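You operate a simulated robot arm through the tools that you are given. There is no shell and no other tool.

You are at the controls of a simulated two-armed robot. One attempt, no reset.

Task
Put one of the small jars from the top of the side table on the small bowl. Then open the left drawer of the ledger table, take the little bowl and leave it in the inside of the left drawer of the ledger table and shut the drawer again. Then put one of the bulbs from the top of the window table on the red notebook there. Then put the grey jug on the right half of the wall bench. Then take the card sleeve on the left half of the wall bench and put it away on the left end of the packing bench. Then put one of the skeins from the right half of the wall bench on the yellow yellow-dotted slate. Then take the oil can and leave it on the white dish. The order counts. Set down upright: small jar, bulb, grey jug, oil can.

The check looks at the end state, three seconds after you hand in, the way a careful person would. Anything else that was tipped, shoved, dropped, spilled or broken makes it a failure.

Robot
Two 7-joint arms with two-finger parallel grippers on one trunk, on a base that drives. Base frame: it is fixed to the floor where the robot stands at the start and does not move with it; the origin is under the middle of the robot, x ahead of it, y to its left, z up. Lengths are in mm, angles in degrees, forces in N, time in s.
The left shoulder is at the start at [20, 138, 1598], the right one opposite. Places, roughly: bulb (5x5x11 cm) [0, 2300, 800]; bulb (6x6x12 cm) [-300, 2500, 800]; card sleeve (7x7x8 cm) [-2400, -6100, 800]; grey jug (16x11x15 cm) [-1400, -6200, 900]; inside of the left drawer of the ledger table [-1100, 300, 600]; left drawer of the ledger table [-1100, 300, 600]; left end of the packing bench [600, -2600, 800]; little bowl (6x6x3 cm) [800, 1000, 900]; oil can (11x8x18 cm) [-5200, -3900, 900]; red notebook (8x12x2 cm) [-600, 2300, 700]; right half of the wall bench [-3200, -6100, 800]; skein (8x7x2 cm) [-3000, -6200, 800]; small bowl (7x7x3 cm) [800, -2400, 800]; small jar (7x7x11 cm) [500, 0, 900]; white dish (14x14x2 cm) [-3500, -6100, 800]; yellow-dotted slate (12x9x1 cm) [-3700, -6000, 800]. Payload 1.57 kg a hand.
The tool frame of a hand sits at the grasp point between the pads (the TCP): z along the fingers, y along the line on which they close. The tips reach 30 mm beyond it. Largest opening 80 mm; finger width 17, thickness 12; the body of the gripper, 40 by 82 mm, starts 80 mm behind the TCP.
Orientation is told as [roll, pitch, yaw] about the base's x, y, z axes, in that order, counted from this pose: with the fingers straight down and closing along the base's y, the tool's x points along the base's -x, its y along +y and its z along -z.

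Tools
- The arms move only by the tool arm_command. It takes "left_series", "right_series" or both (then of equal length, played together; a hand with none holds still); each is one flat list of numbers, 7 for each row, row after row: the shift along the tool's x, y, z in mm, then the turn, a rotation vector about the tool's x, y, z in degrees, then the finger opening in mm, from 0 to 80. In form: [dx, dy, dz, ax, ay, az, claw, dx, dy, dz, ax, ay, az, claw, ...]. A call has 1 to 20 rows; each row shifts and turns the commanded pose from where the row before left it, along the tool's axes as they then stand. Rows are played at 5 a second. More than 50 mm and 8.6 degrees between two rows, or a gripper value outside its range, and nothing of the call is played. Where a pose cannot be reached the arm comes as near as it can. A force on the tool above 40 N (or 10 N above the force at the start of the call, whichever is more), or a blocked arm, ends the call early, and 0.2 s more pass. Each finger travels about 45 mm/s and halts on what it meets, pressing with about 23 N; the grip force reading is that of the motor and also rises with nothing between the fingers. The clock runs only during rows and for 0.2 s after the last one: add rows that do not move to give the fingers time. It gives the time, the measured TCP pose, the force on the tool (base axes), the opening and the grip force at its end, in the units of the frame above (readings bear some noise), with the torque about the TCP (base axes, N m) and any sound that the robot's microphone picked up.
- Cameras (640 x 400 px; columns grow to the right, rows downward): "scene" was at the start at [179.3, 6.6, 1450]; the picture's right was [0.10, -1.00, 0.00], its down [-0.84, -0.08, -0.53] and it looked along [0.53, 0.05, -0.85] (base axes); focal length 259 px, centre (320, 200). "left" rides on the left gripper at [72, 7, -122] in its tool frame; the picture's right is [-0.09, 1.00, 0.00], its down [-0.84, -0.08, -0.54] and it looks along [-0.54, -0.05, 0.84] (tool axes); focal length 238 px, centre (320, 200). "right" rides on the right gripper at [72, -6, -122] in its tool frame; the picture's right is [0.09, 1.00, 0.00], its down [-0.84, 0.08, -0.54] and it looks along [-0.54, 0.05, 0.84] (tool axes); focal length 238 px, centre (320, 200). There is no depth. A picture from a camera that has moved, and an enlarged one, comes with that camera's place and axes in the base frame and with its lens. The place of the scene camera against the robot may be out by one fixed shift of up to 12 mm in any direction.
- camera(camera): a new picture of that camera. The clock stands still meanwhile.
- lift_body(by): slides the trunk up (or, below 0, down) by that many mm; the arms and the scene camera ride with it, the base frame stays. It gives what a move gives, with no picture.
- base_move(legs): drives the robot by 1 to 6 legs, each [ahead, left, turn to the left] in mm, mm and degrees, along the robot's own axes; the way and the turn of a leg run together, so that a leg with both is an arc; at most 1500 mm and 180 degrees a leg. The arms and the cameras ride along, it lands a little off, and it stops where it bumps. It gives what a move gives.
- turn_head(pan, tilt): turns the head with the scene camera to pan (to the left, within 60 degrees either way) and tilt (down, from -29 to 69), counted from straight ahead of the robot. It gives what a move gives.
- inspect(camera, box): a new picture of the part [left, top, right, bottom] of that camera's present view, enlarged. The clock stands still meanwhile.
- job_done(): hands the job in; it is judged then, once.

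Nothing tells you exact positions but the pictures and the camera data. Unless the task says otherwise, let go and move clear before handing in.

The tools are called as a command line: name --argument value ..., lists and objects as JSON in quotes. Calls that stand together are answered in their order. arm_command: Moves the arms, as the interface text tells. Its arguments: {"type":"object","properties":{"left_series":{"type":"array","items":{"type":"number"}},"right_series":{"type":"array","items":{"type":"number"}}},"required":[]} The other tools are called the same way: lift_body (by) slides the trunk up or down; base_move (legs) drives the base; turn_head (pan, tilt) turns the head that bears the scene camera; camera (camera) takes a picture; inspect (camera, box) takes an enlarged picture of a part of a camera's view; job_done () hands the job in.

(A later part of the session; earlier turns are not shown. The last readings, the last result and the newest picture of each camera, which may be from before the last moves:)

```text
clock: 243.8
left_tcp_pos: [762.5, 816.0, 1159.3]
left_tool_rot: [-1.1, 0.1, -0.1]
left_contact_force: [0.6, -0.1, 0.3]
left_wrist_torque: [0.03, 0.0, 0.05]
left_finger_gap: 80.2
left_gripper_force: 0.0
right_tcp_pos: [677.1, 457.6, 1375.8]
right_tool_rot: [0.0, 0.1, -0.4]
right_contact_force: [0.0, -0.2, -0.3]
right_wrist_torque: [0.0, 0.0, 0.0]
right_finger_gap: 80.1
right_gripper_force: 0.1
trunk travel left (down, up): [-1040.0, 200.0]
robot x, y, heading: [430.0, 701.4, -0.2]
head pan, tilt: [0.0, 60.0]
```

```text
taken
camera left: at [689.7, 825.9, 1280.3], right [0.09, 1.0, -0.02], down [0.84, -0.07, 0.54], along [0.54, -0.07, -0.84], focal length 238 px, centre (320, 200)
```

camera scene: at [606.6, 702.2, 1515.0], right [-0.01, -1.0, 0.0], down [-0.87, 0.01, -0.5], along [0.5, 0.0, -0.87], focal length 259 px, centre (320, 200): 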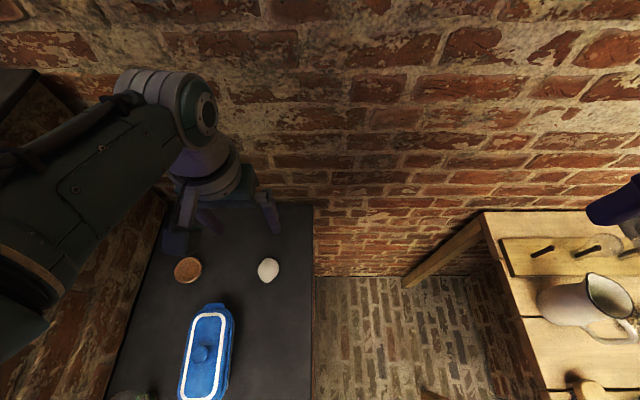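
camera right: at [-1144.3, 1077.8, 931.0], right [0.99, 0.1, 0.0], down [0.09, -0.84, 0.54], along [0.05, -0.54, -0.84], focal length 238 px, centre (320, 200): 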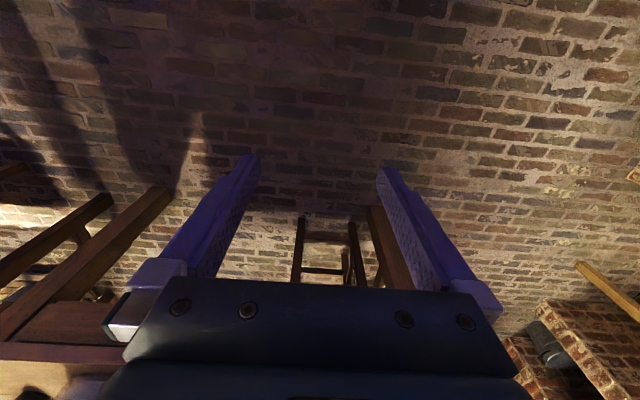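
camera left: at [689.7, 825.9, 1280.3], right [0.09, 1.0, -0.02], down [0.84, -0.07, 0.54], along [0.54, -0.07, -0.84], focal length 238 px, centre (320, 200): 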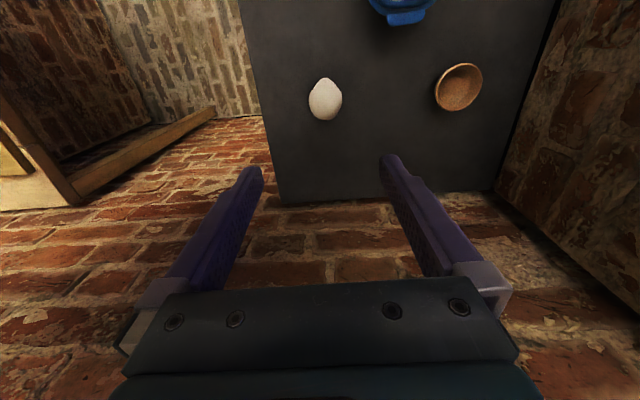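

The white thing is an egg; the little bowl is the brown one at about (758, 1003). I'll shift left above it.

base_move --legs '[[0, 75, 0]]'

arm_command --left_series '[0, 38, 0, -1.1, 0, 0, 80, 0, 38, 0, 0, 0, 0, 80, 0, 36, 0, 0, 0, 0, 80, 0, 0, 0, 0, 0, 0, 80, 0, 0, 0, 0, 0, 0, 80]'

camera --camera "scene"

camera --camera "left"

```text
clock: 244.9
left_tcp_pos: [762.0, 892.5, 1158.7]
left_tool_rot: [-1.1, -0.1, 0.0]
left_contact_force: [0.1, 0.1, 0.2]
left_wrist_torque: [-0.01, -0.03, -0.01]
left_finger_gap: 80.2
left_gripper_force: 0.1
right_tcp_pos: [678.7, 532.7, 1376.1]
right_tool_rot: [0.0, 0.1, -0.4]
right_contact_force: [0.1, -0.6, 0.8]
right_wrist_torque: [0.01, -0.01, 0.02]
right_finger_gap: 79.9
right_gripper_force: 0.0
trunk travel left (down, up): [-1040.0, 200.0]
robot x, y, heading: [432.1, 779.6, -0.3]
head pan, tilt: [0.0, 60.0]
```

```text
clock: 246.1
left_tcp_pos: [763.3, 1004.3, 1160.0]
left_tool_rot: [0.1, 0.1, -0.1]
left_contact_force: [-0.1, -0.3, -0.8]
left_wrist_torque: [0.0, 0.02, -0.01]
left_finger_gap: 80.2
left_gripper_force: 0.1
right_tcp_pos: [677.0, 532.1, 1375.3]
right_tool_rot: [0.0, 0.0, -0.4]
right_contact_force: [0.5, 0.4, 0.2]
right_wrist_torque: [0.0, 0.0, 0.01]
right_finger_gap: 79.8
right_gripper_force: 0.1
trunk travel left (down, up): [-1040.0, 200.0]
robot x, y, heading: [425.7, 780.7, -0.6]
head pan, tilt: [0.0, 60.0]
```

```text
taken
camera scene: at [607.1, 777.1, 1515.0], right [-0.01, -1.0, 0.0], down [-0.87, 0.01, -0.5], along [0.5, 0.0, -0.87], focal length 259 px, centre (320, 200)
```

scene: 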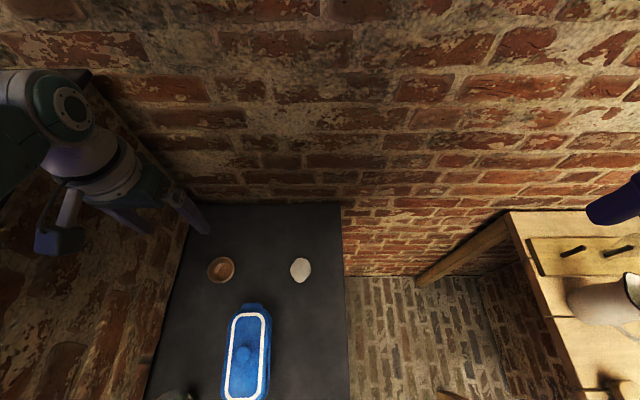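

```text
taken
camera left: at [690.9, 1011.5, 1280.6], right [0.09, 1.0, 0.0], down [0.84, -0.08, 0.54], along [0.54, -0.05, -0.84], focal length 238 px, centre (320, 200)
```

left: 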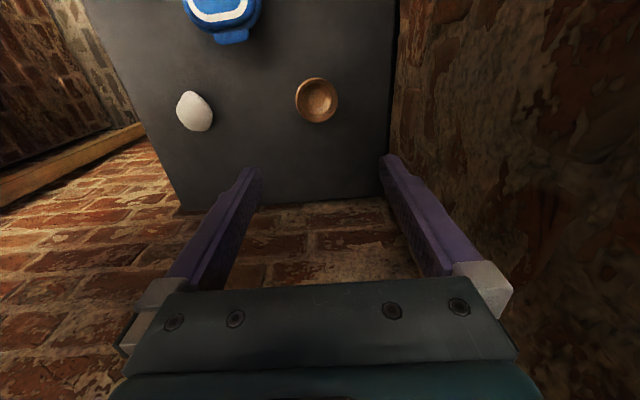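

arm_command --left_series '[10.5, -4, 0, 0, 0, 0, 80, 0, 0, 0, 0, 0, 0, 80]'

lift_body --by -140

camera --camera "left"

inspect --camera "left" --box '[240, 80, 400, 200]'

camera --camera "scene"

```text
clock: 246.7
left_tcp_pos: [753.4, 1000.4, 1158.8]
left_tool_rot: [0.0, 0.0, -0.1]
left_contact_force: [0.4, -0.2, -0.1]
left_wrist_torque: [0.0, 0.02, 0.01]
left_finger_gap: 79.8
left_gripper_force: 0.1
right_tcp_pos: [677.6, 532.5, 1375.9]
right_tool_rot: [0.0, 0.1, -0.4]
right_contact_force: [0.3, 0.3, 0.5]
right_wrist_torque: [0.0, -0.02, 0.01]
right_finger_gap: 80.1
right_gripper_force: 0.0
trunk travel left (down, up): [-1040.0, 200.0]
robot x, y, heading: [429.3, 779.4, -0.5]
head pan, tilt: [0.0, 60.0]
```

```text
clock: 248.3
left_tcp_pos: [753.0, 1001.5, 1019.5]
left_tool_rot: [0.0, 0.0, 0.0]
left_contact_force: [-1.2, 0.7, -1.3]
left_wrist_torque: [0.0, 0.0, 0.01]
left_finger_gap: 80.1
left_gripper_force: 0.0
right_tcp_pos: [677.2, 532.8, 1234.9]
right_tool_rot: [0.0, 0.1, -0.5]
right_contact_force: [0.1, -0.1, 0.6]
right_wrist_torque: [0.01, -0.02, 0.0]
right_finger_gap: 80.1
right_gripper_force: 0.2
trunk travel left (down, up): [-900.0, 340.0]
robot x, y, heading: [427.6, 776.6, -0.4]
head pan, tilt: [0.0, 60.0]
```

```text
taken
camera left: at [680.0, 1007.4, 1140.6], right [0.09, 1.0, 0.0], down [0.84, -0.08, 0.54], along [0.54, -0.05, -0.84], focal length 238 px, centre (320, 200)
```

left: 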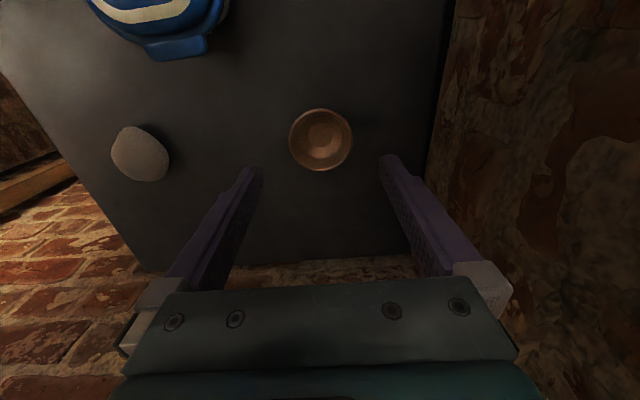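

```text
3.33 times, centred on (320, 140) of left
camera zoom: at [680.0, 1007.4, 1140.6], right [0.09, 1.0, 0.0], down [0.84, -0.08, 0.54], along [0.54, -0.05, -0.84], focal length 794 px, centre (320, 400)
```

zoom: 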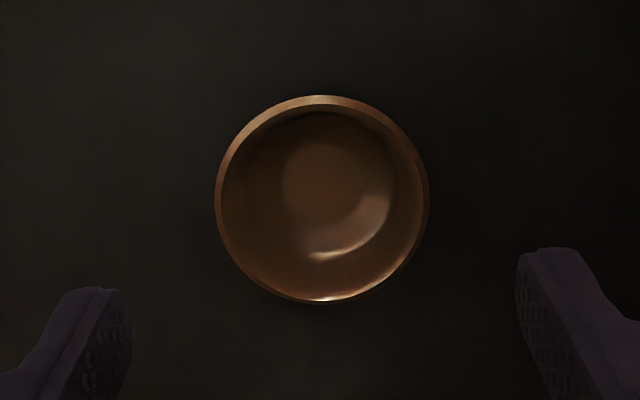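

```text
taken
camera scene: at [607.1, 777.1, 1375.0], right [-0.01, -1.0, 0.0], down [-0.87, 0.01, -0.5], along [0.5, 0.0, -0.87], focal length 259 px, centre (320, 200)
```

scene: 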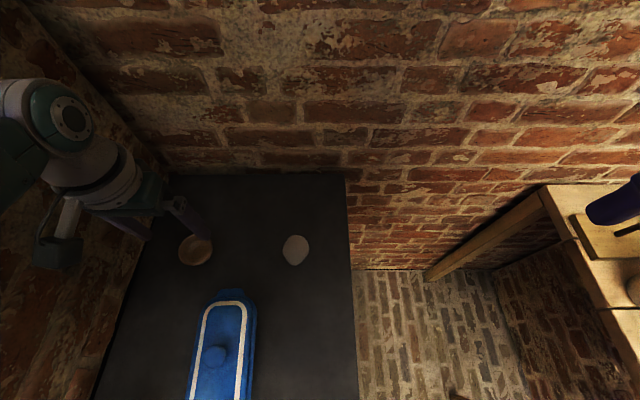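

lift_body --by -82

arm_command --left_series '[0, 0, 3, 0, 0, 0, 80, 0, 0, 3, 0, 0, 0, 80, 0, 0, 0, 0, 0, 0, 70, 0, 0, 0, 0, 0, 0, 50, 0, 0, 0, 0, 0, 0, 40, 0, 0, 0, 0, 0, 0, 40, 0, 0, 0, 0, 0, 0, 40]'

camera --camera "left"

inspect --camera "left" --box '[240, 100, 400, 220]'

```text
clock: 249.5
left_tcp_pos: [752.9, 999.8, 937.5]
left_tool_rot: [0.0, 0.0, -0.2]
left_contact_force: [-0.2, -0.8, 0.0]
left_wrist_torque: [0.02, -0.01, -0.02]
left_finger_gap: 80.1
left_gripper_force: 0.1
right_tcp_pos: [677.9, 532.4, 1153.9]
right_tool_rot: [0.0, 0.1, -0.4]
right_contact_force: [0.3, 0.7, -0.2]
right_wrist_torque: [0.04, 0.01, 0.01]
right_finger_gap: 80.0
right_gripper_force: 0.0
trunk travel left (down, up): [-818.0, 422.0]
robot x, y, heading: [429.0, 778.1, -0.5]
head pan, tilt: [0.0, 60.0]
```

```text
clock: 251.1
left_tcp_pos: [752.9, 999.7, 931.5]
left_tool_rot: [0.0, 0.0, -0.1]
left_contact_force: [-0.2, -0.2, 0.4]
left_wrist_torque: [-0.01, -0.02, 0.04]
left_finger_gap: 58.7
left_gripper_force: 23.3
right_tcp_pos: [677.6, 532.2, 1154.1]
right_tool_rot: [0.1, 0.0, -0.4]
right_contact_force: [-0.3, 0.8, 0.5]
right_wrist_torque: [-0.03, -0.02, 0.01]
right_finger_gap: 79.9
right_gripper_force: 0.1
trunk travel left (down, up): [-818.0, 422.0]
robot x, y, heading: [430.4, 779.7, -0.3]
head pan, tilt: [0.0, 60.0]
```

```text
taken
camera left: at [679.8, 1007.6, 1052.4], right [0.09, 1.0, 0.0], down [0.84, -0.08, 0.54], along [0.54, -0.05, -0.84], focal length 238 px, centre (320, 200)
```

left: 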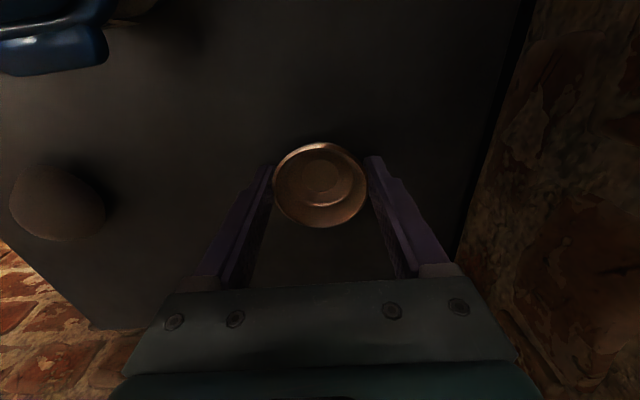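

```text
3.33 times, centred on (320, 160) of left
camera zoom: at [679.8, 1007.6, 1052.4], right [0.09, 1.0, 0.0], down [0.84, -0.08, 0.54], along [0.54, -0.05, -0.84], focal length 794 px, centre (320, 333)
```

zoom: 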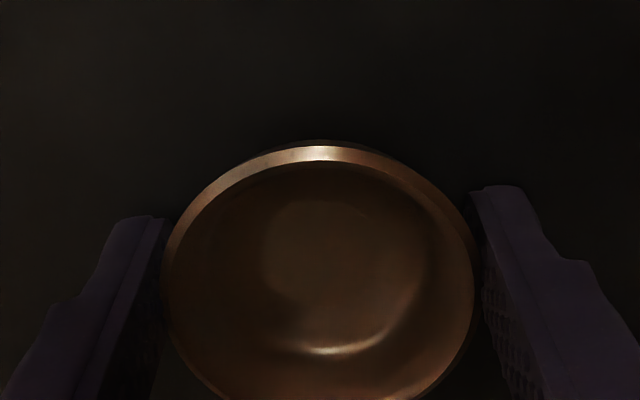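

lift_body --by 230

camera --camera "left"

```text
clock: 253.5
left_tcp_pos: [752.1, 999.4, 1161.6]
left_tool_rot: [0.0, -0.1, -0.2]
left_contact_force: [-0.6, 0.0, -1.0]
left_wrist_torque: [-0.02, 0.05, -0.01]
left_finger_gap: 58.9
left_gripper_force: 22.5
right_tcp_pos: [678.2, 533.4, 1384.1]
right_tool_rot: [0.0, 0.1, -0.3]
right_contact_force: [0.0, 0.2, -0.3]
right_wrist_torque: [0.01, 0.01, 0.0]
right_finger_gap: 79.9
right_gripper_force: 0.1
trunk travel left (down, up): [-1048.0, 192.0]
robot x, y, heading: [430.0, 777.2, -0.6]
head pan, tilt: [0.0, 60.0]
```

```text
taken
camera left: at [679.8, 1007.5, 1282.4], right [0.09, 1.0, 0.0], down [0.84, -0.08, 0.54], along [0.54, -0.05, -0.84], focal length 238 px, centre (320, 200)
```

left: 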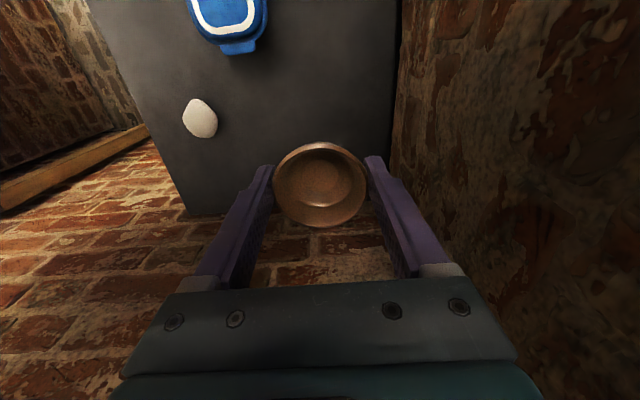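

The little bowl is in hand. I'll leave the hearth and carry it round to the open drawer.

base_move --legs '[[0, -75, 0], [-830, 0, 0], [0, 0, -89.5], [-350, 0, 0], [0, -790, 0]]'

arm_command --left_series '[0, -38, 0, 0, 0, 0, 40, 0, -38, 0, 0, 0, 0, 40, 0, -36, 0, 0, 0, 0, 40, 0, 0, 0, 0, 0, 0, 40]'

turn_head --pan 15 --tilt 55

camera --camera "scene"

camera --camera "left"

```text
clock: 268.1
left_tcp_pos: [-960.3, 747.9, 1161.0]
left_tool_rot: [0.0, 0.0, -89.9]
left_contact_force: [-0.2, -1.8, -0.9]
left_wrist_torque: [0.04, 0.01, -0.03]
left_finger_gap: 58.4
left_gripper_force: 23.2
right_tcp_pos: [-1428.9, 821.0, 1384.3]
right_tool_rot: [-0.1, 0.2, -90.2]
right_contact_force: [-0.3, -0.1, 0.1]
right_wrist_torque: [-0.02, 0.0, 0.0]
right_finger_gap: 79.8
right_gripper_force: 0.1
trunk travel left (down, up): [-1048.0, 192.0]
robot x, y, heading: [-1181.8, 1068.7, -90.0]
head pan, tilt: [0.0, 60.0]
```

```text
clock: 269.1
left_tcp_pos: [-1071.6, 749.8, 1163.7]
left_tool_rot: [0.0, 0.0, -90.0]
left_contact_force: [0.5, 0.1, -1.3]
left_wrist_torque: [0.02, 0.05, 0.03]
left_finger_gap: 58.6
left_gripper_force: 23.5
right_tcp_pos: [-1428.2, 822.0, 1383.5]
right_tool_rot: [0.1, 0.0, -90.2]
right_contact_force: [-0.7, 0.2, -0.2]
right_wrist_torque: [-0.02, -0.01, 0.0]
right_finger_gap: 80.1
right_gripper_force: 0.0
trunk travel left (down, up): [-1048.0, 192.0]
robot x, y, heading: [-1183.0, 1070.0, -90.3]
head pan, tilt: [0.0, 60.0]
```

```text
clock: 269.9
left_tcp_pos: [-1070.6, 748.6, 1162.8]
left_tool_rot: [0.0, 0.0, -89.8]
left_contact_force: [-0.4, -0.7, -1.0]
left_wrist_torque: [0.01, 0.01, 0.04]
left_finger_gap: 58.7
left_gripper_force: 22.7
right_tcp_pos: [-1428.6, 821.2, 1381.9]
right_tool_rot: [0.0, 0.1, -90.3]
right_contact_force: [0.0, -0.9, 0.8]
right_wrist_torque: [0.03, 0.03, 0.01]
right_finger_gap: 80.4
right_gripper_force: 0.0
trunk travel left (down, up): [-1048.0, 192.0]
robot x, y, heading: [-1182.5, 1066.9, -90.2]
head pan, tilt: [15.0, 55.0]
```

```text
taken
camera scene: at [-1155.4, 899.5, 1529.0], right [-0.97, -0.25, 0.0], down [-0.21, 0.79, -0.57], along [0.15, -0.55, -0.82], focal length 259 px, centre (320, 200)
```

scene: 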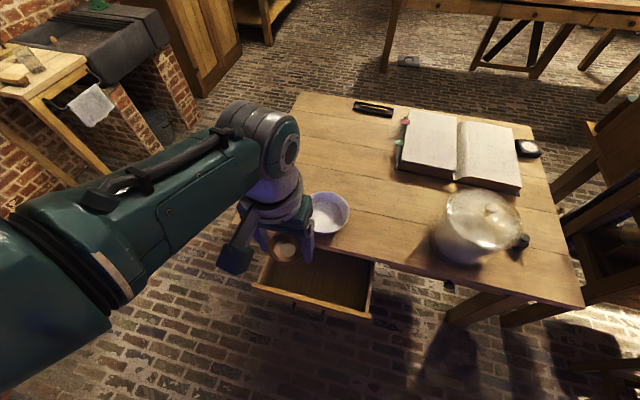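

```text
taken
camera left: at [-1065.5, 820.3, 1283.5], right [1.0, -0.09, 0.0], down [-0.08, -0.84, 0.54], along [-0.05, -0.54, -0.84], focal length 238 px, centre (320, 200)
```

left: 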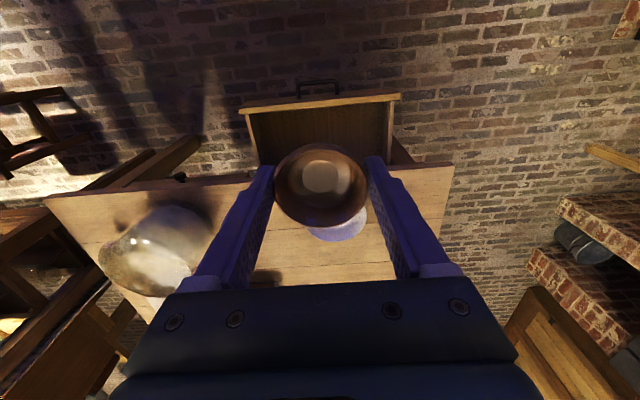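

base_move --legs '[[136, 0, 0]]'

lift_body --by -350

camera --camera "left"

camera --camera "scene"

```text
clock: 271.2
left_tcp_pos: [-1073.9, 613.8, 1161.4]
left_tool_rot: [0.0, 0.0, -90.0]
left_contact_force: [-0.4, 0.2, 0.4]
left_wrist_torque: [0.0, -0.01, 0.02]
left_finger_gap: 58.8
left_gripper_force: 23.0
right_tcp_pos: [-1429.9, 688.7, 1383.8]
right_tool_rot: [0.1, 0.0, -90.3]
right_contact_force: [-0.3, 0.2, -0.2]
right_wrist_torque: [0.04, -0.02, -0.02]
right_finger_gap: 80.1
right_gripper_force: 0.0
trunk travel left (down, up): [-1048.0, 192.0]
robot x, y, heading: [-1187.1, 935.5, -90.2]
head pan, tilt: [15.0, 55.0]
```

```text
clock: 274.6
left_tcp_pos: [-1072.8, 615.4, 812.4]
left_tool_rot: [0.0, 0.1, -90.0]
left_contact_force: [-0.2, -0.3, -1.1]
left_wrist_torque: [0.02, -0.04, 0.0]
left_finger_gap: 58.5
left_gripper_force: 23.2
right_tcp_pos: [-1430.1, 688.3, 1033.5]
right_tool_rot: [0.1, 0.1, -90.2]
right_contact_force: [0.2, -0.1, -1.0]
right_wrist_torque: [-0.02, 0.01, -0.01]
right_finger_gap: 80.0
right_gripper_force: 0.1
trunk travel left (down, up): [-698.0, 542.0]
robot x, y, heading: [-1184.7, 938.3, -90.1]
head pan, tilt: [15.0, 55.0]
```

```text
taken
camera left: at [-1066.4, 686.6, 933.5], right [1.0, -0.09, 0.0], down [-0.08, -0.84, 0.54], along [-0.05, -0.54, -0.84], focal length 238 px, centre (320, 200)
```

left: 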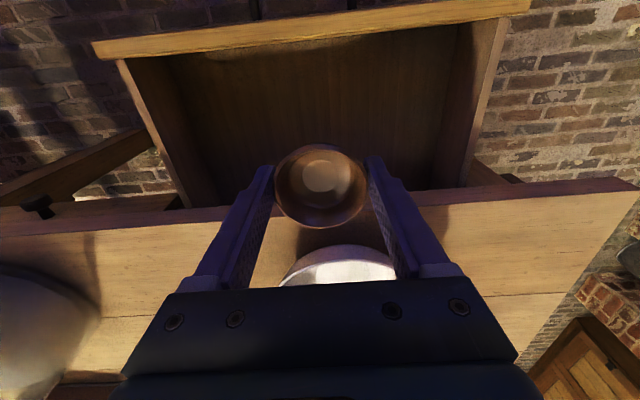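

```text
taken
camera scene: at [-1156.1, 765.8, 1179.1], right [-0.97, -0.25, 0.0], down [-0.21, 0.79, -0.57], along [0.15, -0.55, -0.82], focal length 259 px, centre (320, 200)
```

scene: 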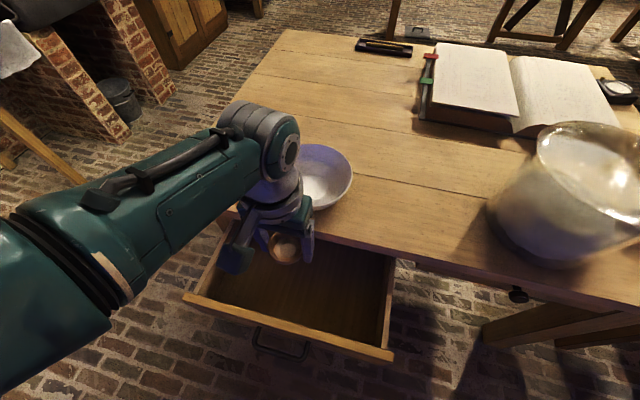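

lift_body --by -155

inspect --camera "scene" --box '[170, 150, 420, 350]'

camera --camera "left"

```text
clock: 276.4
left_tcp_pos: [-1072.6, 613.3, 657.8]
left_tool_rot: [0.0, 0.0, -90.0]
left_contact_force: [0.4, -0.4, -0.1]
left_wrist_torque: [0.04, -0.04, -0.03]
left_finger_gap: 58.8
left_gripper_force: 23.3
right_tcp_pos: [-1429.8, 687.6, 878.2]
right_tool_rot: [0.0, 0.1, -90.1]
right_contact_force: [-0.2, 1.3, 0.2]
right_wrist_torque: [-0.01, -0.01, 0.01]
right_finger_gap: 80.2
right_gripper_force: 0.1
trunk travel left (down, up): [-543.0, 697.0]
robot x, y, heading: [-1184.6, 934.4, -90.2]
head pan, tilt: [15.0, 55.0]
```

```text
2.00 times, centred on (295, 250) of scene
camera zoom: at [-1156.2, 765.8, 1024.1], right [-0.97, -0.25, 0.0], down [-0.21, 0.79, -0.57], along [0.15, -0.55, -0.82], focal length 519 px, centre (370, 100)
```

zoom: 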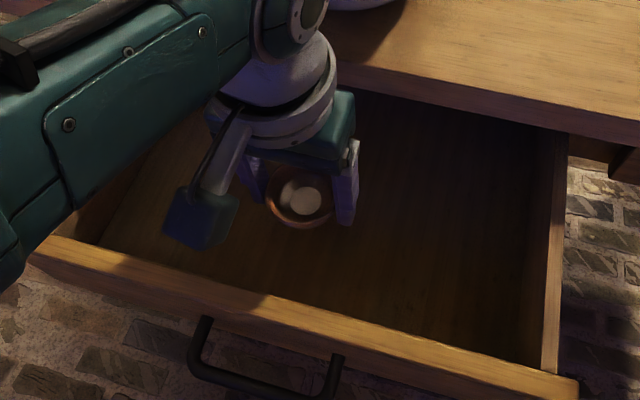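

```text
taken
camera left: at [-1066.5, 686.6, 778.5], right [1.0, -0.09, 0.0], down [-0.08, -0.84, 0.54], along [-0.05, -0.54, -0.84], focal length 238 px, centre (320, 200)
```

left: 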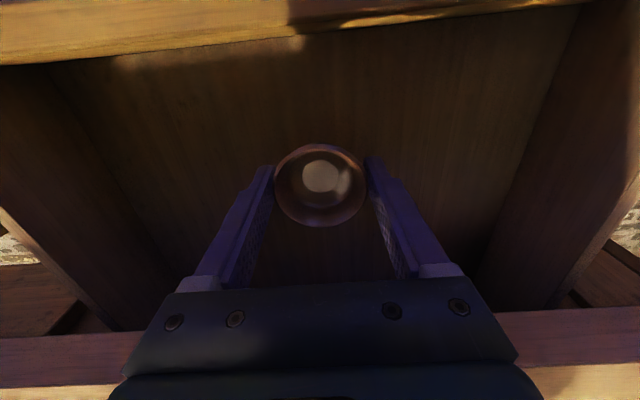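

Clear inside the drawer. I'll lower slowly until the bowl touches the drawer floor.

arm_command --left_series '[0, 0, 5, 0, 0, 0, 40, 0, 0, 5, 0, 0, 0, 40, 0, 0, 5, 0, 0, 0, 40, 0, 0, 3, 0, 0, 0, 40, 0, 0, 3, 0, 0, 0, 40, 0, 0, 3, 0, 0, 0, 40, 0, 0, 3, 0, 0, 0, 40, 0, 0, 3, 0, 0, 0, 40, 0, 0, 3, 0, 0, 0, 40, 0, 0, 3, 0, 0, 0, 40, 0, 0, 3, 0, 0, 0, 40, 0, 0, 0, 0, 0, 0, 40]'

inspect --camera "scene" --box '[230, 200, 380, 320]'

```text
clock: 279.0
left_tcp_pos: [-1071.4, 608.9, 621.2]
left_tool_rot: [0.0, -0.3, -90.0]
left_contact_force: [-1.4, 2.7, 36.3]
left_wrist_torque: [0.37, -0.27, -0.06]
left_finger_gap: 58.8
left_gripper_force: 23.4
right_tcp_pos: [-1429.5, 686.3, 879.5]
right_tool_rot: [0.0, 0.1, -90.2]
right_contact_force: [-0.3, 0.6, 0.4]
right_wrist_torque: [0.01, 0.02, -0.01]
right_finger_gap: 80.3
right_gripper_force: 0.0
trunk travel left (down, up): [-543.0, 697.0]
robot x, y, heading: [-1187.0, 933.4, -90.3]
head pan, tilt: [15.0, 55.0]
```

```text
3.33 times, centred on (305, 260) of scene
camera zoom: at [-1155.5, 764.5, 1024.9], right [-0.97, -0.25, 0.0], down [-0.21, 0.79, -0.57], along [0.15, -0.56, -0.82], focal length 864 px, centre (370, 0)
```

zoom: 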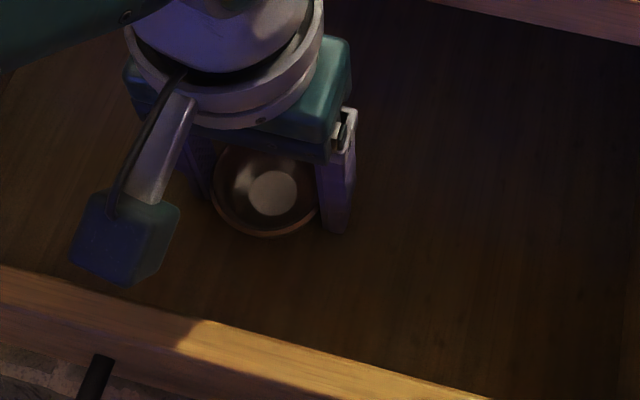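

arm_command --left_series '[0, 0, -2.5, 0, 0, 0, 40, 0, 0, 0, 0, 0, 0, 62, 0, 0, 0, 0, 0, 0, 70, 0, 0, 0, 0, 0, 0, 80, 0, 0, 0, 0, 0, 0, 80, 0, 0, -20, 0, 0, 0, 80, 0, 0, -40, 0, 0, 0, 80, 0, 0, 0, 0, 0, 0, 80]'

lift_body --by 150

camera --camera "left"

camera --camera "scene"

```text
clock: 280.8
left_tcp_pos: [-1074.0, 614.7, 680.6]
left_tool_rot: [0.0, 0.2, -90.0]
left_contact_force: [0.3, -0.4, -0.3]
left_wrist_torque: [0.0, -0.02, -0.02]
left_finger_gap: 79.8
left_gripper_force: 0.2
right_tcp_pos: [-1428.7, 687.1, 878.5]
right_tool_rot: [-0.1, 0.1, -90.1]
right_contact_force: [0.6, -0.5, -0.1]
right_wrist_torque: [-0.02, -0.01, 0.02]
right_finger_gap: 80.0
right_gripper_force: 0.0
trunk travel left (down, up): [-543.0, 697.0]
robot x, y, heading: [-1186.6, 936.2, -90.5]
head pan, tilt: [15.0, 55.0]
```

```text
clock: 282.5
left_tcp_pos: [-1073.6, 613.4, 830.2]
left_tool_rot: [0.0, 0.2, -90.1]
left_contact_force: [-0.8, -0.3, 0.4]
left_wrist_torque: [0.01, 0.01, 0.01]
left_finger_gap: 80.0
left_gripper_force: 0.1
right_tcp_pos: [-1430.5, 688.0, 1027.8]
right_tool_rot: [0.0, 0.1, -90.2]
right_contact_force: [0.1, 0.2, 0.2]
right_wrist_torque: [-0.02, 0.0, -0.01]
right_finger_gap: 79.7
right_gripper_force: 0.1
trunk travel left (down, up): [-693.0, 547.0]
robot x, y, heading: [-1185.7, 938.1, -90.3]
head pan, tilt: [15.0, 55.0]
```

```text
taken
camera left: at [-1068.2, 686.4, 951.4], right [1.0, -0.09, 0.0], down [-0.08, -0.84, 0.54], along [-0.05, -0.54, -0.84], focal length 238 px, centre (320, 200)
```

left: 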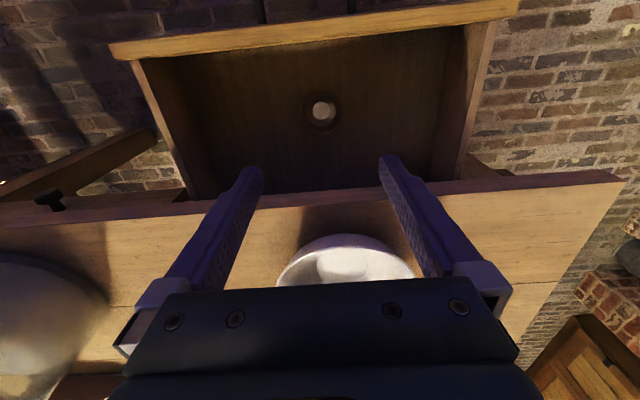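

```text
taken
camera scene: at [-1156.1, 765.9, 1174.0], right [-0.97, -0.25, 0.0], down [-0.21, 0.79, -0.57], along [0.15, -0.55, -0.82], focal length 259 px, centre (320, 200)
```

scene: 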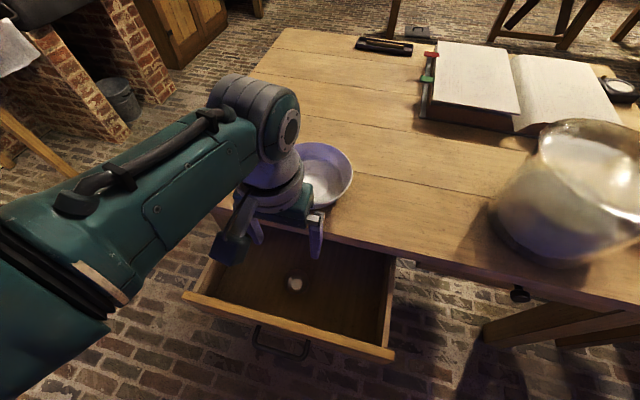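

The bowl is in the drawer. To shut it I'll back off, raise the left hand and pitch it forward so I can push the drawer front with closed fingertips.

base_move --legs '[[-300, 0, 0]]'

arm_command --left_series '[7, 0, -42, 0, 0, 0, 60, 7, 0, -42, 0, 0, 0, 40, 7, 0, -42, 0, 0, 0, 20, 7, 0, -42, 0, 0, 0, 0, 7, 0, -42, 0, 0, 0, 0, 7, 0, -42, 0, 0, 0, 0, 7, 0, -42, 0, 0, 0, 0, 0, 0, 0, 0, 0, 0, 0]'

camera --camera "scene"

```text
clock: 284.6
left_tcp_pos: [-1070.6, 921.3, 830.8]
left_tool_rot: [0.0, -0.1, -89.6]
left_contact_force: [0.2, 0.9, 0.4]
left_wrist_torque: [-0.03, -0.01, 0.03]
left_finger_gap: 80.1
left_gripper_force: 0.0
right_tcp_pos: [-1427.6, 993.2, 1027.9]
right_tool_rot: [0.1, 0.0, -89.8]
right_contact_force: [-0.2, -0.1, 0.2]
right_wrist_torque: [0.02, 0.0, -0.01]
right_finger_gap: 80.1
right_gripper_force: 0.1
trunk travel left (down, up): [-693.0, 547.0]
robot x, y, heading: [-1184.7, 1241.9, -89.8]
head pan, tilt: [15.0, 55.0]
```

```text
clock: 286.6
left_tcp_pos: [-1034.7, 927.1, 970.0]
left_tool_rot: [5.7, -0.2, -88.2]
left_contact_force: [-0.5, 0.2, 0.0]
left_wrist_torque: [0.03, -0.01, 0.0]
left_finger_gap: 0.0
left_gripper_force: 21.1
left hand out of reach, approached as far as the arm can: row 4, 5, 6, 7
right_tcp_pos: [-1427.7, 992.1, 1027.0]
right_tool_rot: [0.0, 0.1, -89.9]
right_contact_force: [-0.4, 1.2, -0.1]
right_wrist_torque: [0.03, -0.02, -0.01]
right_finger_gap: 80.1
right_gripper_force: 0.0
trunk travel left (down, up): [-693.0, 547.0]
robot x, y, heading: [-1182.8, 1244.4, -89.8]
head pan, tilt: [15.0, 55.0]
stopped in row 8 (left hand): the arm was blocked; the commanded pose is now the measured one
```

```text
taken
camera scene: at [-1154.4, 1072.7, 1174.1], right [-0.97, -0.26, 0.0], down [-0.21, 0.79, -0.57], along [0.15, -0.55, -0.82], focal length 259 px, centre (320, 200)
```

scene: 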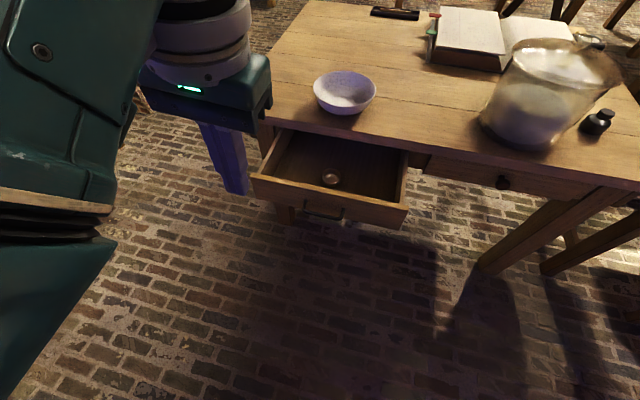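

The left arm is in a posture that can't rise, so I'll use the right arm to push the drawer shut: lower it a little, then pitch it about its wrist to point forward.

arm_command --right_series '[0, 30, 35, 0, 0, 0, 60, 0, 30, 35, 0, 0, 0, 30, 0, 30, 30, 0, 0, 0, 0, -20, 10, 0, 0, 0, 0, 0, 0, 0, 0, 0, 0, 0, 0]'

arm_command --right_series '[-35, 0, -2.6, 0, -8.4, 0, 0, -35, 0, -2.6, 0, -8.4, 0, 0, -35, 0, -2.6, 0, -8.4, 0, 0, -35, 0, -2.6, 0, -8.4, 0, 0, -35, 0, -2.6, 0, -8.4, 0, 0, 0, 0, 0, 0, 0, 0, 0]'

camera --camera "scene"

```text
clock: 287.8
left_tcp_pos: [-1034.9, 925.9, 969.6]
left_tool_rot: [5.6, -0.1, -88.3]
left_contact_force: [0.8, 0.2, 0.1]
left_wrist_torque: [-0.04, -0.02, 0.01]
left_finger_gap: 0.0
left_gripper_force: 21.5
right_tcp_pos: [-1325.3, 971.8, 928.9]
right_tool_rot: [0.0, 0.1, -89.8]
right_contact_force: [-0.1, 0.5, 0.4]
right_wrist_torque: [0.0, 0.01, -0.01]
right_finger_gap: 0.0
right_gripper_force: 12.8
trunk travel left (down, up): [-693.0, 547.0]
robot x, y, heading: [-1181.6, 1242.1, -90.0]
head pan, tilt: [15.0, 55.0]
```

```text
clock: 289.2
left_tcp_pos: [-1035.0, 926.6, 970.1]
left_tool_rot: [5.6, -0.1, -88.3]
left_contact_force: [0.2, 0.7, 0.1]
left_wrist_torque: [-0.03, 0.02, 0.0]
left_finger_gap: 0.0
left_gripper_force: 21.0
right_tcp_pos: [-1328.5, 812.1, 989.0]
right_tool_rot: [0.0, -42.0, -89.8]
right_contact_force: [0.6, -0.7, -0.4]
right_wrist_torque: [-0.01, 0.01, 0.0]
right_finger_gap: 0.0
right_gripper_force: 21.4
trunk travel left (down, up): [-693.0, 547.0]
robot x, y, heading: [-1187.8, 1242.1, -89.9]
head pan, tilt: [15.0, 55.0]
```

```text
taken
camera scene: at [-1154.6, 1072.7, 1174.1], right [-0.97, -0.26, 0.0], down [-0.21, 0.79, -0.57], along [0.15, -0.55, -0.82], focal length 259 px, centre (320, 200)
```

scene: 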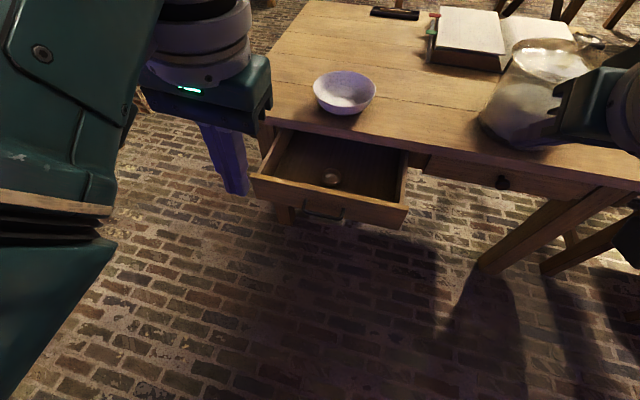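

arm_command --right_series '[-35, 0, -2.6, 0, -8.4, 0, 0, -35, 0, -2.6, 0, -8.4, 0, 0, -35, 0, -2.6, 0, -8.4, 0, 0, -35, 0, -2.6, 0, -8.4, 0, 0, -20, 0, -1.3, 0, -5.4, 0, 0, 0, 0, 0, 0, 0, 0, 0]'

camera --camera "scene"

camera --camera "right"

```text
clock: 290.6
left_tcp_pos: [-1034.7, 927.6, 969.6]
left_tool_rot: [5.6, -0.1, -88.2]
left_contact_force: [0.7, -0.7, -0.3]
left_wrist_torque: [0.02, -0.04, 0.0]
left_finger_gap: 0.1
left_gripper_force: 21.2
right_tcp_pos: [-1327.0, 737.6, 1128.7]
right_tool_rot: [-0.2, -80.9, -89.6]
right_contact_force: [0.0, 0.1, -0.6]
right_wrist_torque: [0.01, 0.0, -0.03]
right_finger_gap: 0.0
right_gripper_force: 21.3
trunk travel left (down, up): [-693.0, 547.0]
robot x, y, heading: [-1187.2, 1242.7, -90.0]
head pan, tilt: [15.0, 55.0]
```

```text
taken
camera scene: at [-1154.6, 1072.7, 1174.1], right [-0.97, -0.26, 0.0], down [-0.21, 0.79, -0.57], along [0.15, -0.55, -0.82], focal length 259 px, centre (320, 200)
```

scene: 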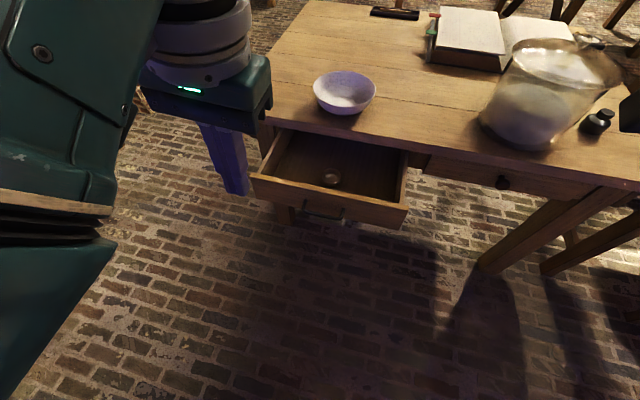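

```text
taken
camera right: at [-1332.3, 868.9, 1076.3], right [1.0, 0.02, -0.09], down [0.08, 0.4, 0.91], along [0.05, -0.91, 0.4], focal length 238 px, centre (320, 200)
```

right: 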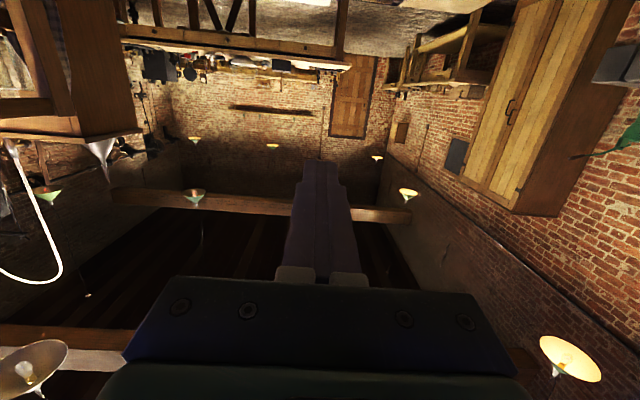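

base_move --legs '[[-70, 250, 0]]'

lift_body --by -300

lift_body --by -170

turn_head --pan -15 --tilt 15

camera --camera "scene"

camera --camera "right"

```text
clock: 292.5
left_tcp_pos: [-783.4, 997.3, 969.7]
left_tool_rot: [5.6, -0.1, -88.3]
left_contact_force: [-0.2, -0.4, -0.1]
left_wrist_torque: [0.02, -0.03, 0.01]
left_finger_gap: 0.1
left_gripper_force: 21.5
right_tcp_pos: [-1074.7, 807.2, 1128.1]
right_tool_rot: [-0.2, -80.9, -89.7]
right_contact_force: [-0.2, -0.6, 0.0]
right_wrist_torque: [0.02, 0.04, 0.03]
right_finger_gap: 0.0
right_gripper_force: 21.6
trunk travel left (down, up): [-693.0, 547.0]
robot x, y, heading: [-935.1, 1309.7, -89.7]
head pan, tilt: [15.0, 55.0]
```

```text
clock: 295.5
left_tcp_pos: [-781.4, 996.5, 669.6]
left_tool_rot: [5.8, -0.1, -88.1]
left_contact_force: [-0.3, -0.1, -0.3]
left_wrist_torque: [-0.02, 0.0, 0.03]
left_finger_gap: 0.0
left_gripper_force: 21.0
right_tcp_pos: [-1074.5, 806.5, 828.4]
right_tool_rot: [-0.2, -80.9, -89.6]
right_contact_force: [-0.1, -0.1, -0.3]
right_wrist_torque: [-0.04, 0.0, -0.03]
right_finger_gap: 0.0
right_gripper_force: 21.1
trunk travel left (down, up): [-393.0, 847.0]
robot x, y, heading: [-930.8, 1310.9, -89.9]
head pan, tilt: [15.0, 55.0]
```

```text
clock: 297.4
left_tcp_pos: [-782.0, 998.8, 499.2]
left_tool_rot: [5.8, -0.2, -88.1]
left_contact_force: [0.6, 0.0, -0.2]
left_wrist_torque: [0.01, 0.0, -0.02]
left_finger_gap: 0.0
left_gripper_force: 21.5
right_tcp_pos: [-1073.6, 805.8, 658.0]
right_tool_rot: [-0.2, -81.0, -89.6]
right_contact_force: [-1.4, 0.3, 0.9]
right_wrist_torque: [0.0, 0.0, -0.02]
right_finger_gap: 0.0
right_gripper_force: 21.3
trunk travel left (down, up): [-223.0, 1017.0]
robot x, y, heading: [-936.5, 1310.5, -89.9]
head pan, tilt: [15.0, 55.0]
```

```text
clock: 298.5
left_tcp_pos: [-781.0, 997.4, 499.7]
left_tool_rot: [5.9, -0.1, -88.2]
left_contact_force: [-0.6, 0.2, -0.1]
left_wrist_torque: [-0.01, -0.03, -0.01]
left_finger_gap: 0.0
left_gripper_force: 21.3
right_tcp_pos: [-1074.8, 806.3, 658.2]
right_tool_rot: [-0.2, -80.9, -89.6]
right_contact_force: [0.1, -0.3, -0.1]
right_wrist_torque: [-0.01, -0.04, -0.01]
right_finger_gap: 0.0
right_gripper_force: 21.3
trunk travel left (down, up): [-223.0, 1017.0]
robot x, y, heading: [-928.7, 1313.2, -89.8]
head pan, tilt: [-15.0, 15.0]
```

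```text
taken
camera scene: at [-946.2, 1122.3, 764.2], right [-0.97, 0.26, 0.0], down [0.07, 0.25, -0.97], along [-0.25, -0.93, -0.26], focal length 259 px, centre (320, 200)
```

scene: 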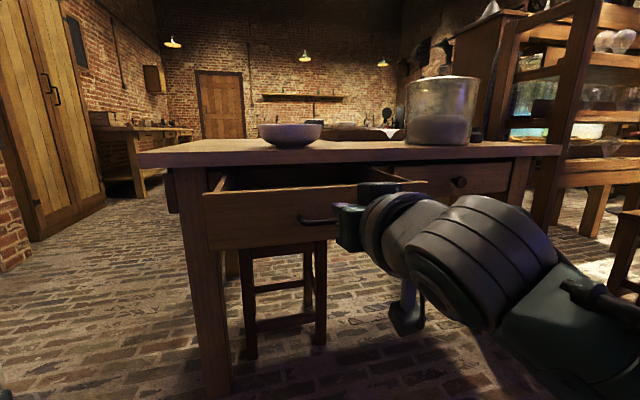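

```text
taken
camera right: at [-1080.9, 938.9, 606.4], right [1.0, 0.02, -0.09], down [0.08, 0.4, 0.91], along [0.05, -0.92, 0.4], focal length 238 px, centre (320, 200)
```

right: 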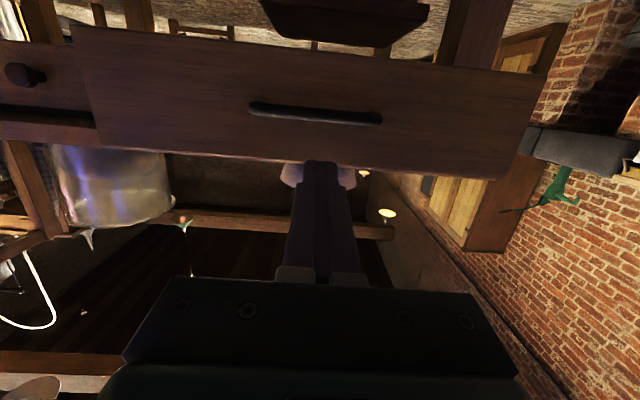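

arm_command --right_series '[5, 0, 0, 0, 0, 0, 0, 0, 0, 0, 0, 0, 0, 0]'

base_move --legs '[[100, 0, 0]]'

camera --camera "scene"

```text
clock: 299.1
left_tcp_pos: [-780.8, 996.8, 498.9]
left_tool_rot: [5.8, -0.2, -88.1]
left_contact_force: [0.2, 0.0, 0.5]
left_wrist_torque: [-0.01, -0.03, -0.04]
left_finger_gap: 0.0
left_gripper_force: 21.3
right_tcp_pos: [-1074.5, 806.7, 654.0]
right_tool_rot: [-0.1, -80.9, -89.5]
right_contact_force: [-0.3, -0.5, 0.6]
right_wrist_torque: [0.02, 0.02, -0.01]
right_finger_gap: 0.0
right_gripper_force: 20.5
trunk travel left (down, up): [-223.0, 1017.0]
robot x, y, heading: [-933.0, 1313.9, -89.7]
head pan, tilt: [-15.0, 15.0]
```

```text
clock: 300.2
left_tcp_pos: [-779.8, 900.2, 499.5]
left_tool_rot: [5.8, -0.1, -88.0]
left_contact_force: [-0.7, 0.3, 0.8]
left_wrist_torque: [-0.02, 0.03, -0.04]
left_finger_gap: 0.2
left_gripper_force: 21.5
right_tcp_pos: [-1073.3, 708.1, 652.5]
right_tool_rot: [-0.2, -80.8, -89.5]
right_contact_force: [-0.3, 1.3, 0.2]
right_wrist_torque: [0.0, 0.0, 0.0]
right_finger_gap: 0.0
right_gripper_force: 21.2
trunk travel left (down, up): [-223.0, 1017.0]
robot x, y, heading: [-931.1, 1209.9, -89.7]
head pan, tilt: [-15.0, 15.0]
```

```text
taken
camera scene: at [-945.5, 1023.0, 764.1], right [-0.97, 0.25, 0.0], down [0.07, 0.25, -0.97], along [-0.24, -0.93, -0.26], focal length 259 px, centre (320, 200)
```

scene: 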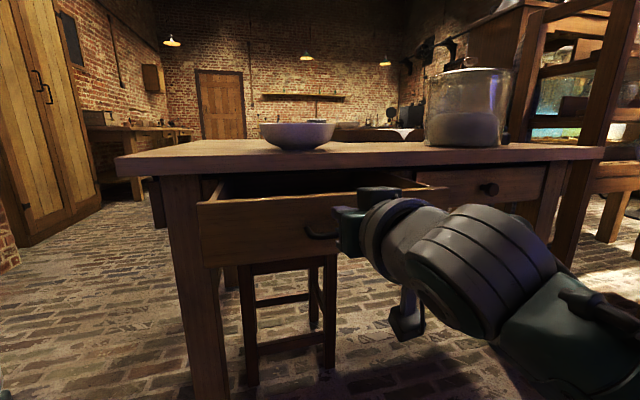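

base_move --legs '[[90, 0, 0]]'

camera --camera "scene"

base_move --legs '[[60, 0, 0]]'

camera --camera "scene"

camera --camera "right"

```text
clock: 301.3
left_tcp_pos: [-780.5, 808.2, 500.1]
left_tool_rot: [5.7, -0.1, -88.0]
left_contact_force: [1.0, 0.8, 1.2]
left_wrist_torque: [0.01, -0.01, -0.03]
left_finger_gap: 0.1
left_gripper_force: 21.7
right_tcp_pos: [-1072.7, 616.9, 651.8]
right_tool_rot: [-0.3, -80.9, -89.5]
right_contact_force: [-0.1, 0.0, -0.4]
right_wrist_torque: [-0.01, -0.01, 0.0]
right_finger_gap: 0.0
right_gripper_force: 20.5
trunk travel left (down, up): [-223.0, 1017.0]
robot x, y, heading: [-932.5, 1123.0, -89.6]
head pan, tilt: [-15.0, 15.0]
```

```text
taken
camera scene: at [-945.0, 932.2, 764.2], right [-0.97, 0.25, 0.0], down [0.07, 0.25, -0.97], along [-0.25, -0.93, -0.26], focal length 259 px, centre (320, 200)
```

scene: 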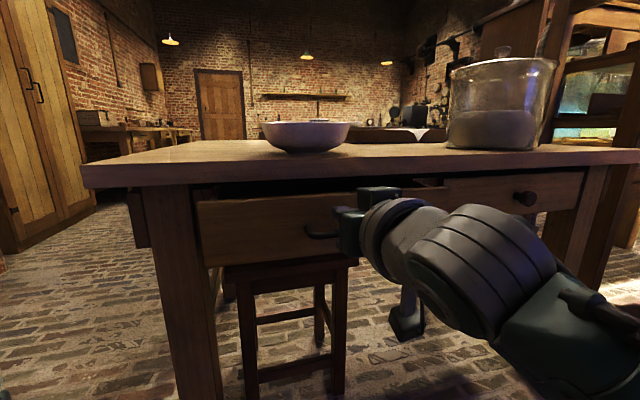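

```text
clock: 302.3
left_tcp_pos: [-779.0, 748.6, 499.9]
left_tool_rot: [5.9, 0.1, -88.0]
left_contact_force: [-0.1, 0.1, -0.5]
left_wrist_torque: [0.0, 0.02, -0.02]
left_finger_gap: 0.1
left_gripper_force: 21.5
right_tcp_pos: [-1072.0, 557.5, 652.5]
right_tool_rot: [-0.2, -80.8, -89.6]
right_contact_force: [-0.2, -0.2, -0.5]
right_wrist_torque: [0.0, 0.03, -0.01]
right_finger_gap: 0.0
right_gripper_force: 21.1
trunk travel left (down, up): [-223.0, 1017.0]
robot x, y, heading: [-935.6, 1059.7, -89.6]
head pan, tilt: [-15.0, 15.0]
```

```text
taken
camera scene: at [-944.8, 872.6, 764.1], right [-0.97, 0.25, 0.0], down [0.07, 0.25, -0.97], along [-0.25, -0.93, -0.26], focal length 259 px, centre (320, 200)
```

scene: 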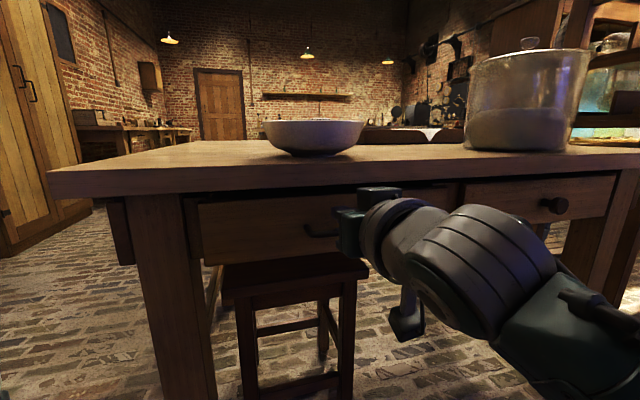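

```text
taken
camera right: at [-1079.2, 689.9, 601.0], right [1.0, 0.02, -0.09], down [0.08, 0.4, 0.91], along [0.06, -0.92, 0.4], focal length 238 px, centre (320, 200)
```

right: 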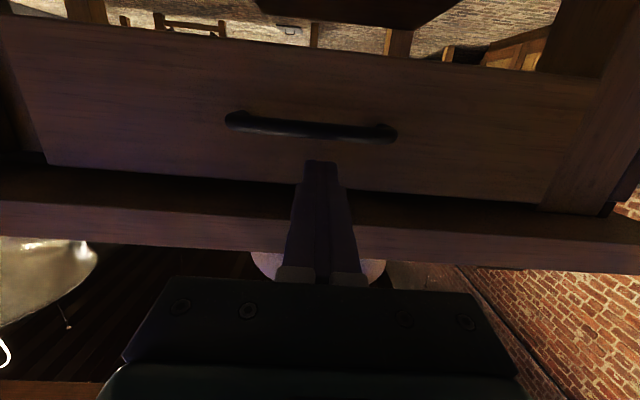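

arm_command --right_series '[-1.2, 0, 8, 0, 0, 0, 0, -1.2, 0, 8, 0, 0, 0, 0, -1.2, 0, 8, 0, 0, 0, 0, -0.8, 0, 5, 0, 0, 0, 0, -0.8, 0, 5, 0, 0, 0, 0, -0.5, 0, 3, 0, 0, 0, 0, -0.5, 0, 3, 0, 0, 0, 0, -0.5, 0, 3, 0, 0, 0, 0, 0, 0, 0, 0, 0, 0, 0]'

camera --camera "right"

inspect --camera "scene" --box '[150, 150, 400, 300]'

```text
clock: 304.1
left_tcp_pos: [-780.7, 757.0, 497.1]
left_tool_rot: [6.0, 0.3, -88.0]
left_contact_force: [0.9, -0.7, 0.3]
left_wrist_torque: [0.0, 0.02, 0.02]
left_finger_gap: 0.0
left_gripper_force: 21.5
right_tcp_pos: [-1072.9, 524.1, 652.0]
right_tool_rot: [-0.3, -80.9, -89.2]
right_contact_force: [-2.5, 30.6, 4.7]
right_wrist_torque: [-0.24, 0.02, -0.07]
right_finger_gap: 0.0
right_gripper_force: 21.6
trunk travel left (down, up): [-223.0, 1017.0]
robot x, y, heading: [-934.2, 1063.6, -89.5]
head pan, tilt: [-15.0, 15.0]
stopped in row 8 (right hand): the force on the tool passed its limit at 42 N (the readings are from after the stop); the commanded pose is now the measured one
```

```text
taken
camera right: at [-1080.0, 656.2, 600.3], right [1.0, 0.02, -0.09], down [0.08, 0.4, 0.91], along [0.06, -0.91, 0.4], focal length 238 px, centre (320, 200)
```

right: 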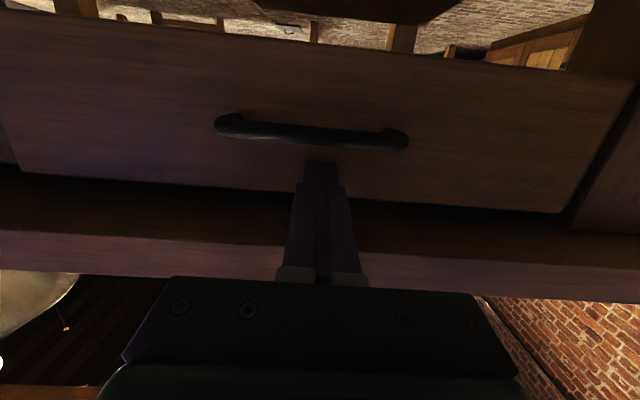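

```text
2.56 times, centred on (275, 225) of scene
camera zoom: at [-945.9, 880.1, 762.9], right [-0.97, 0.26, 0.0], down [0.07, 0.26, -0.96], along [-0.25, -0.93, -0.27], focal length 664 px, centre (435, 136)
```

zoom: 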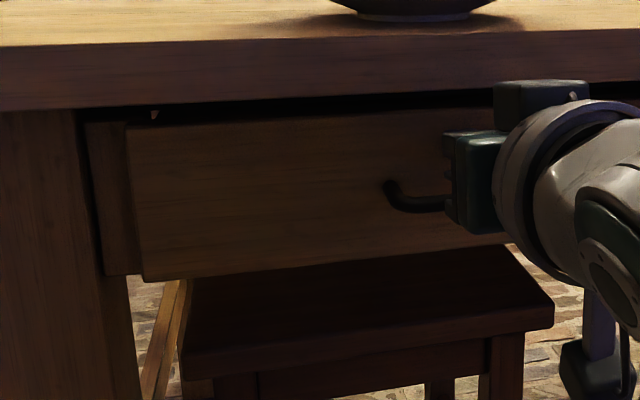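

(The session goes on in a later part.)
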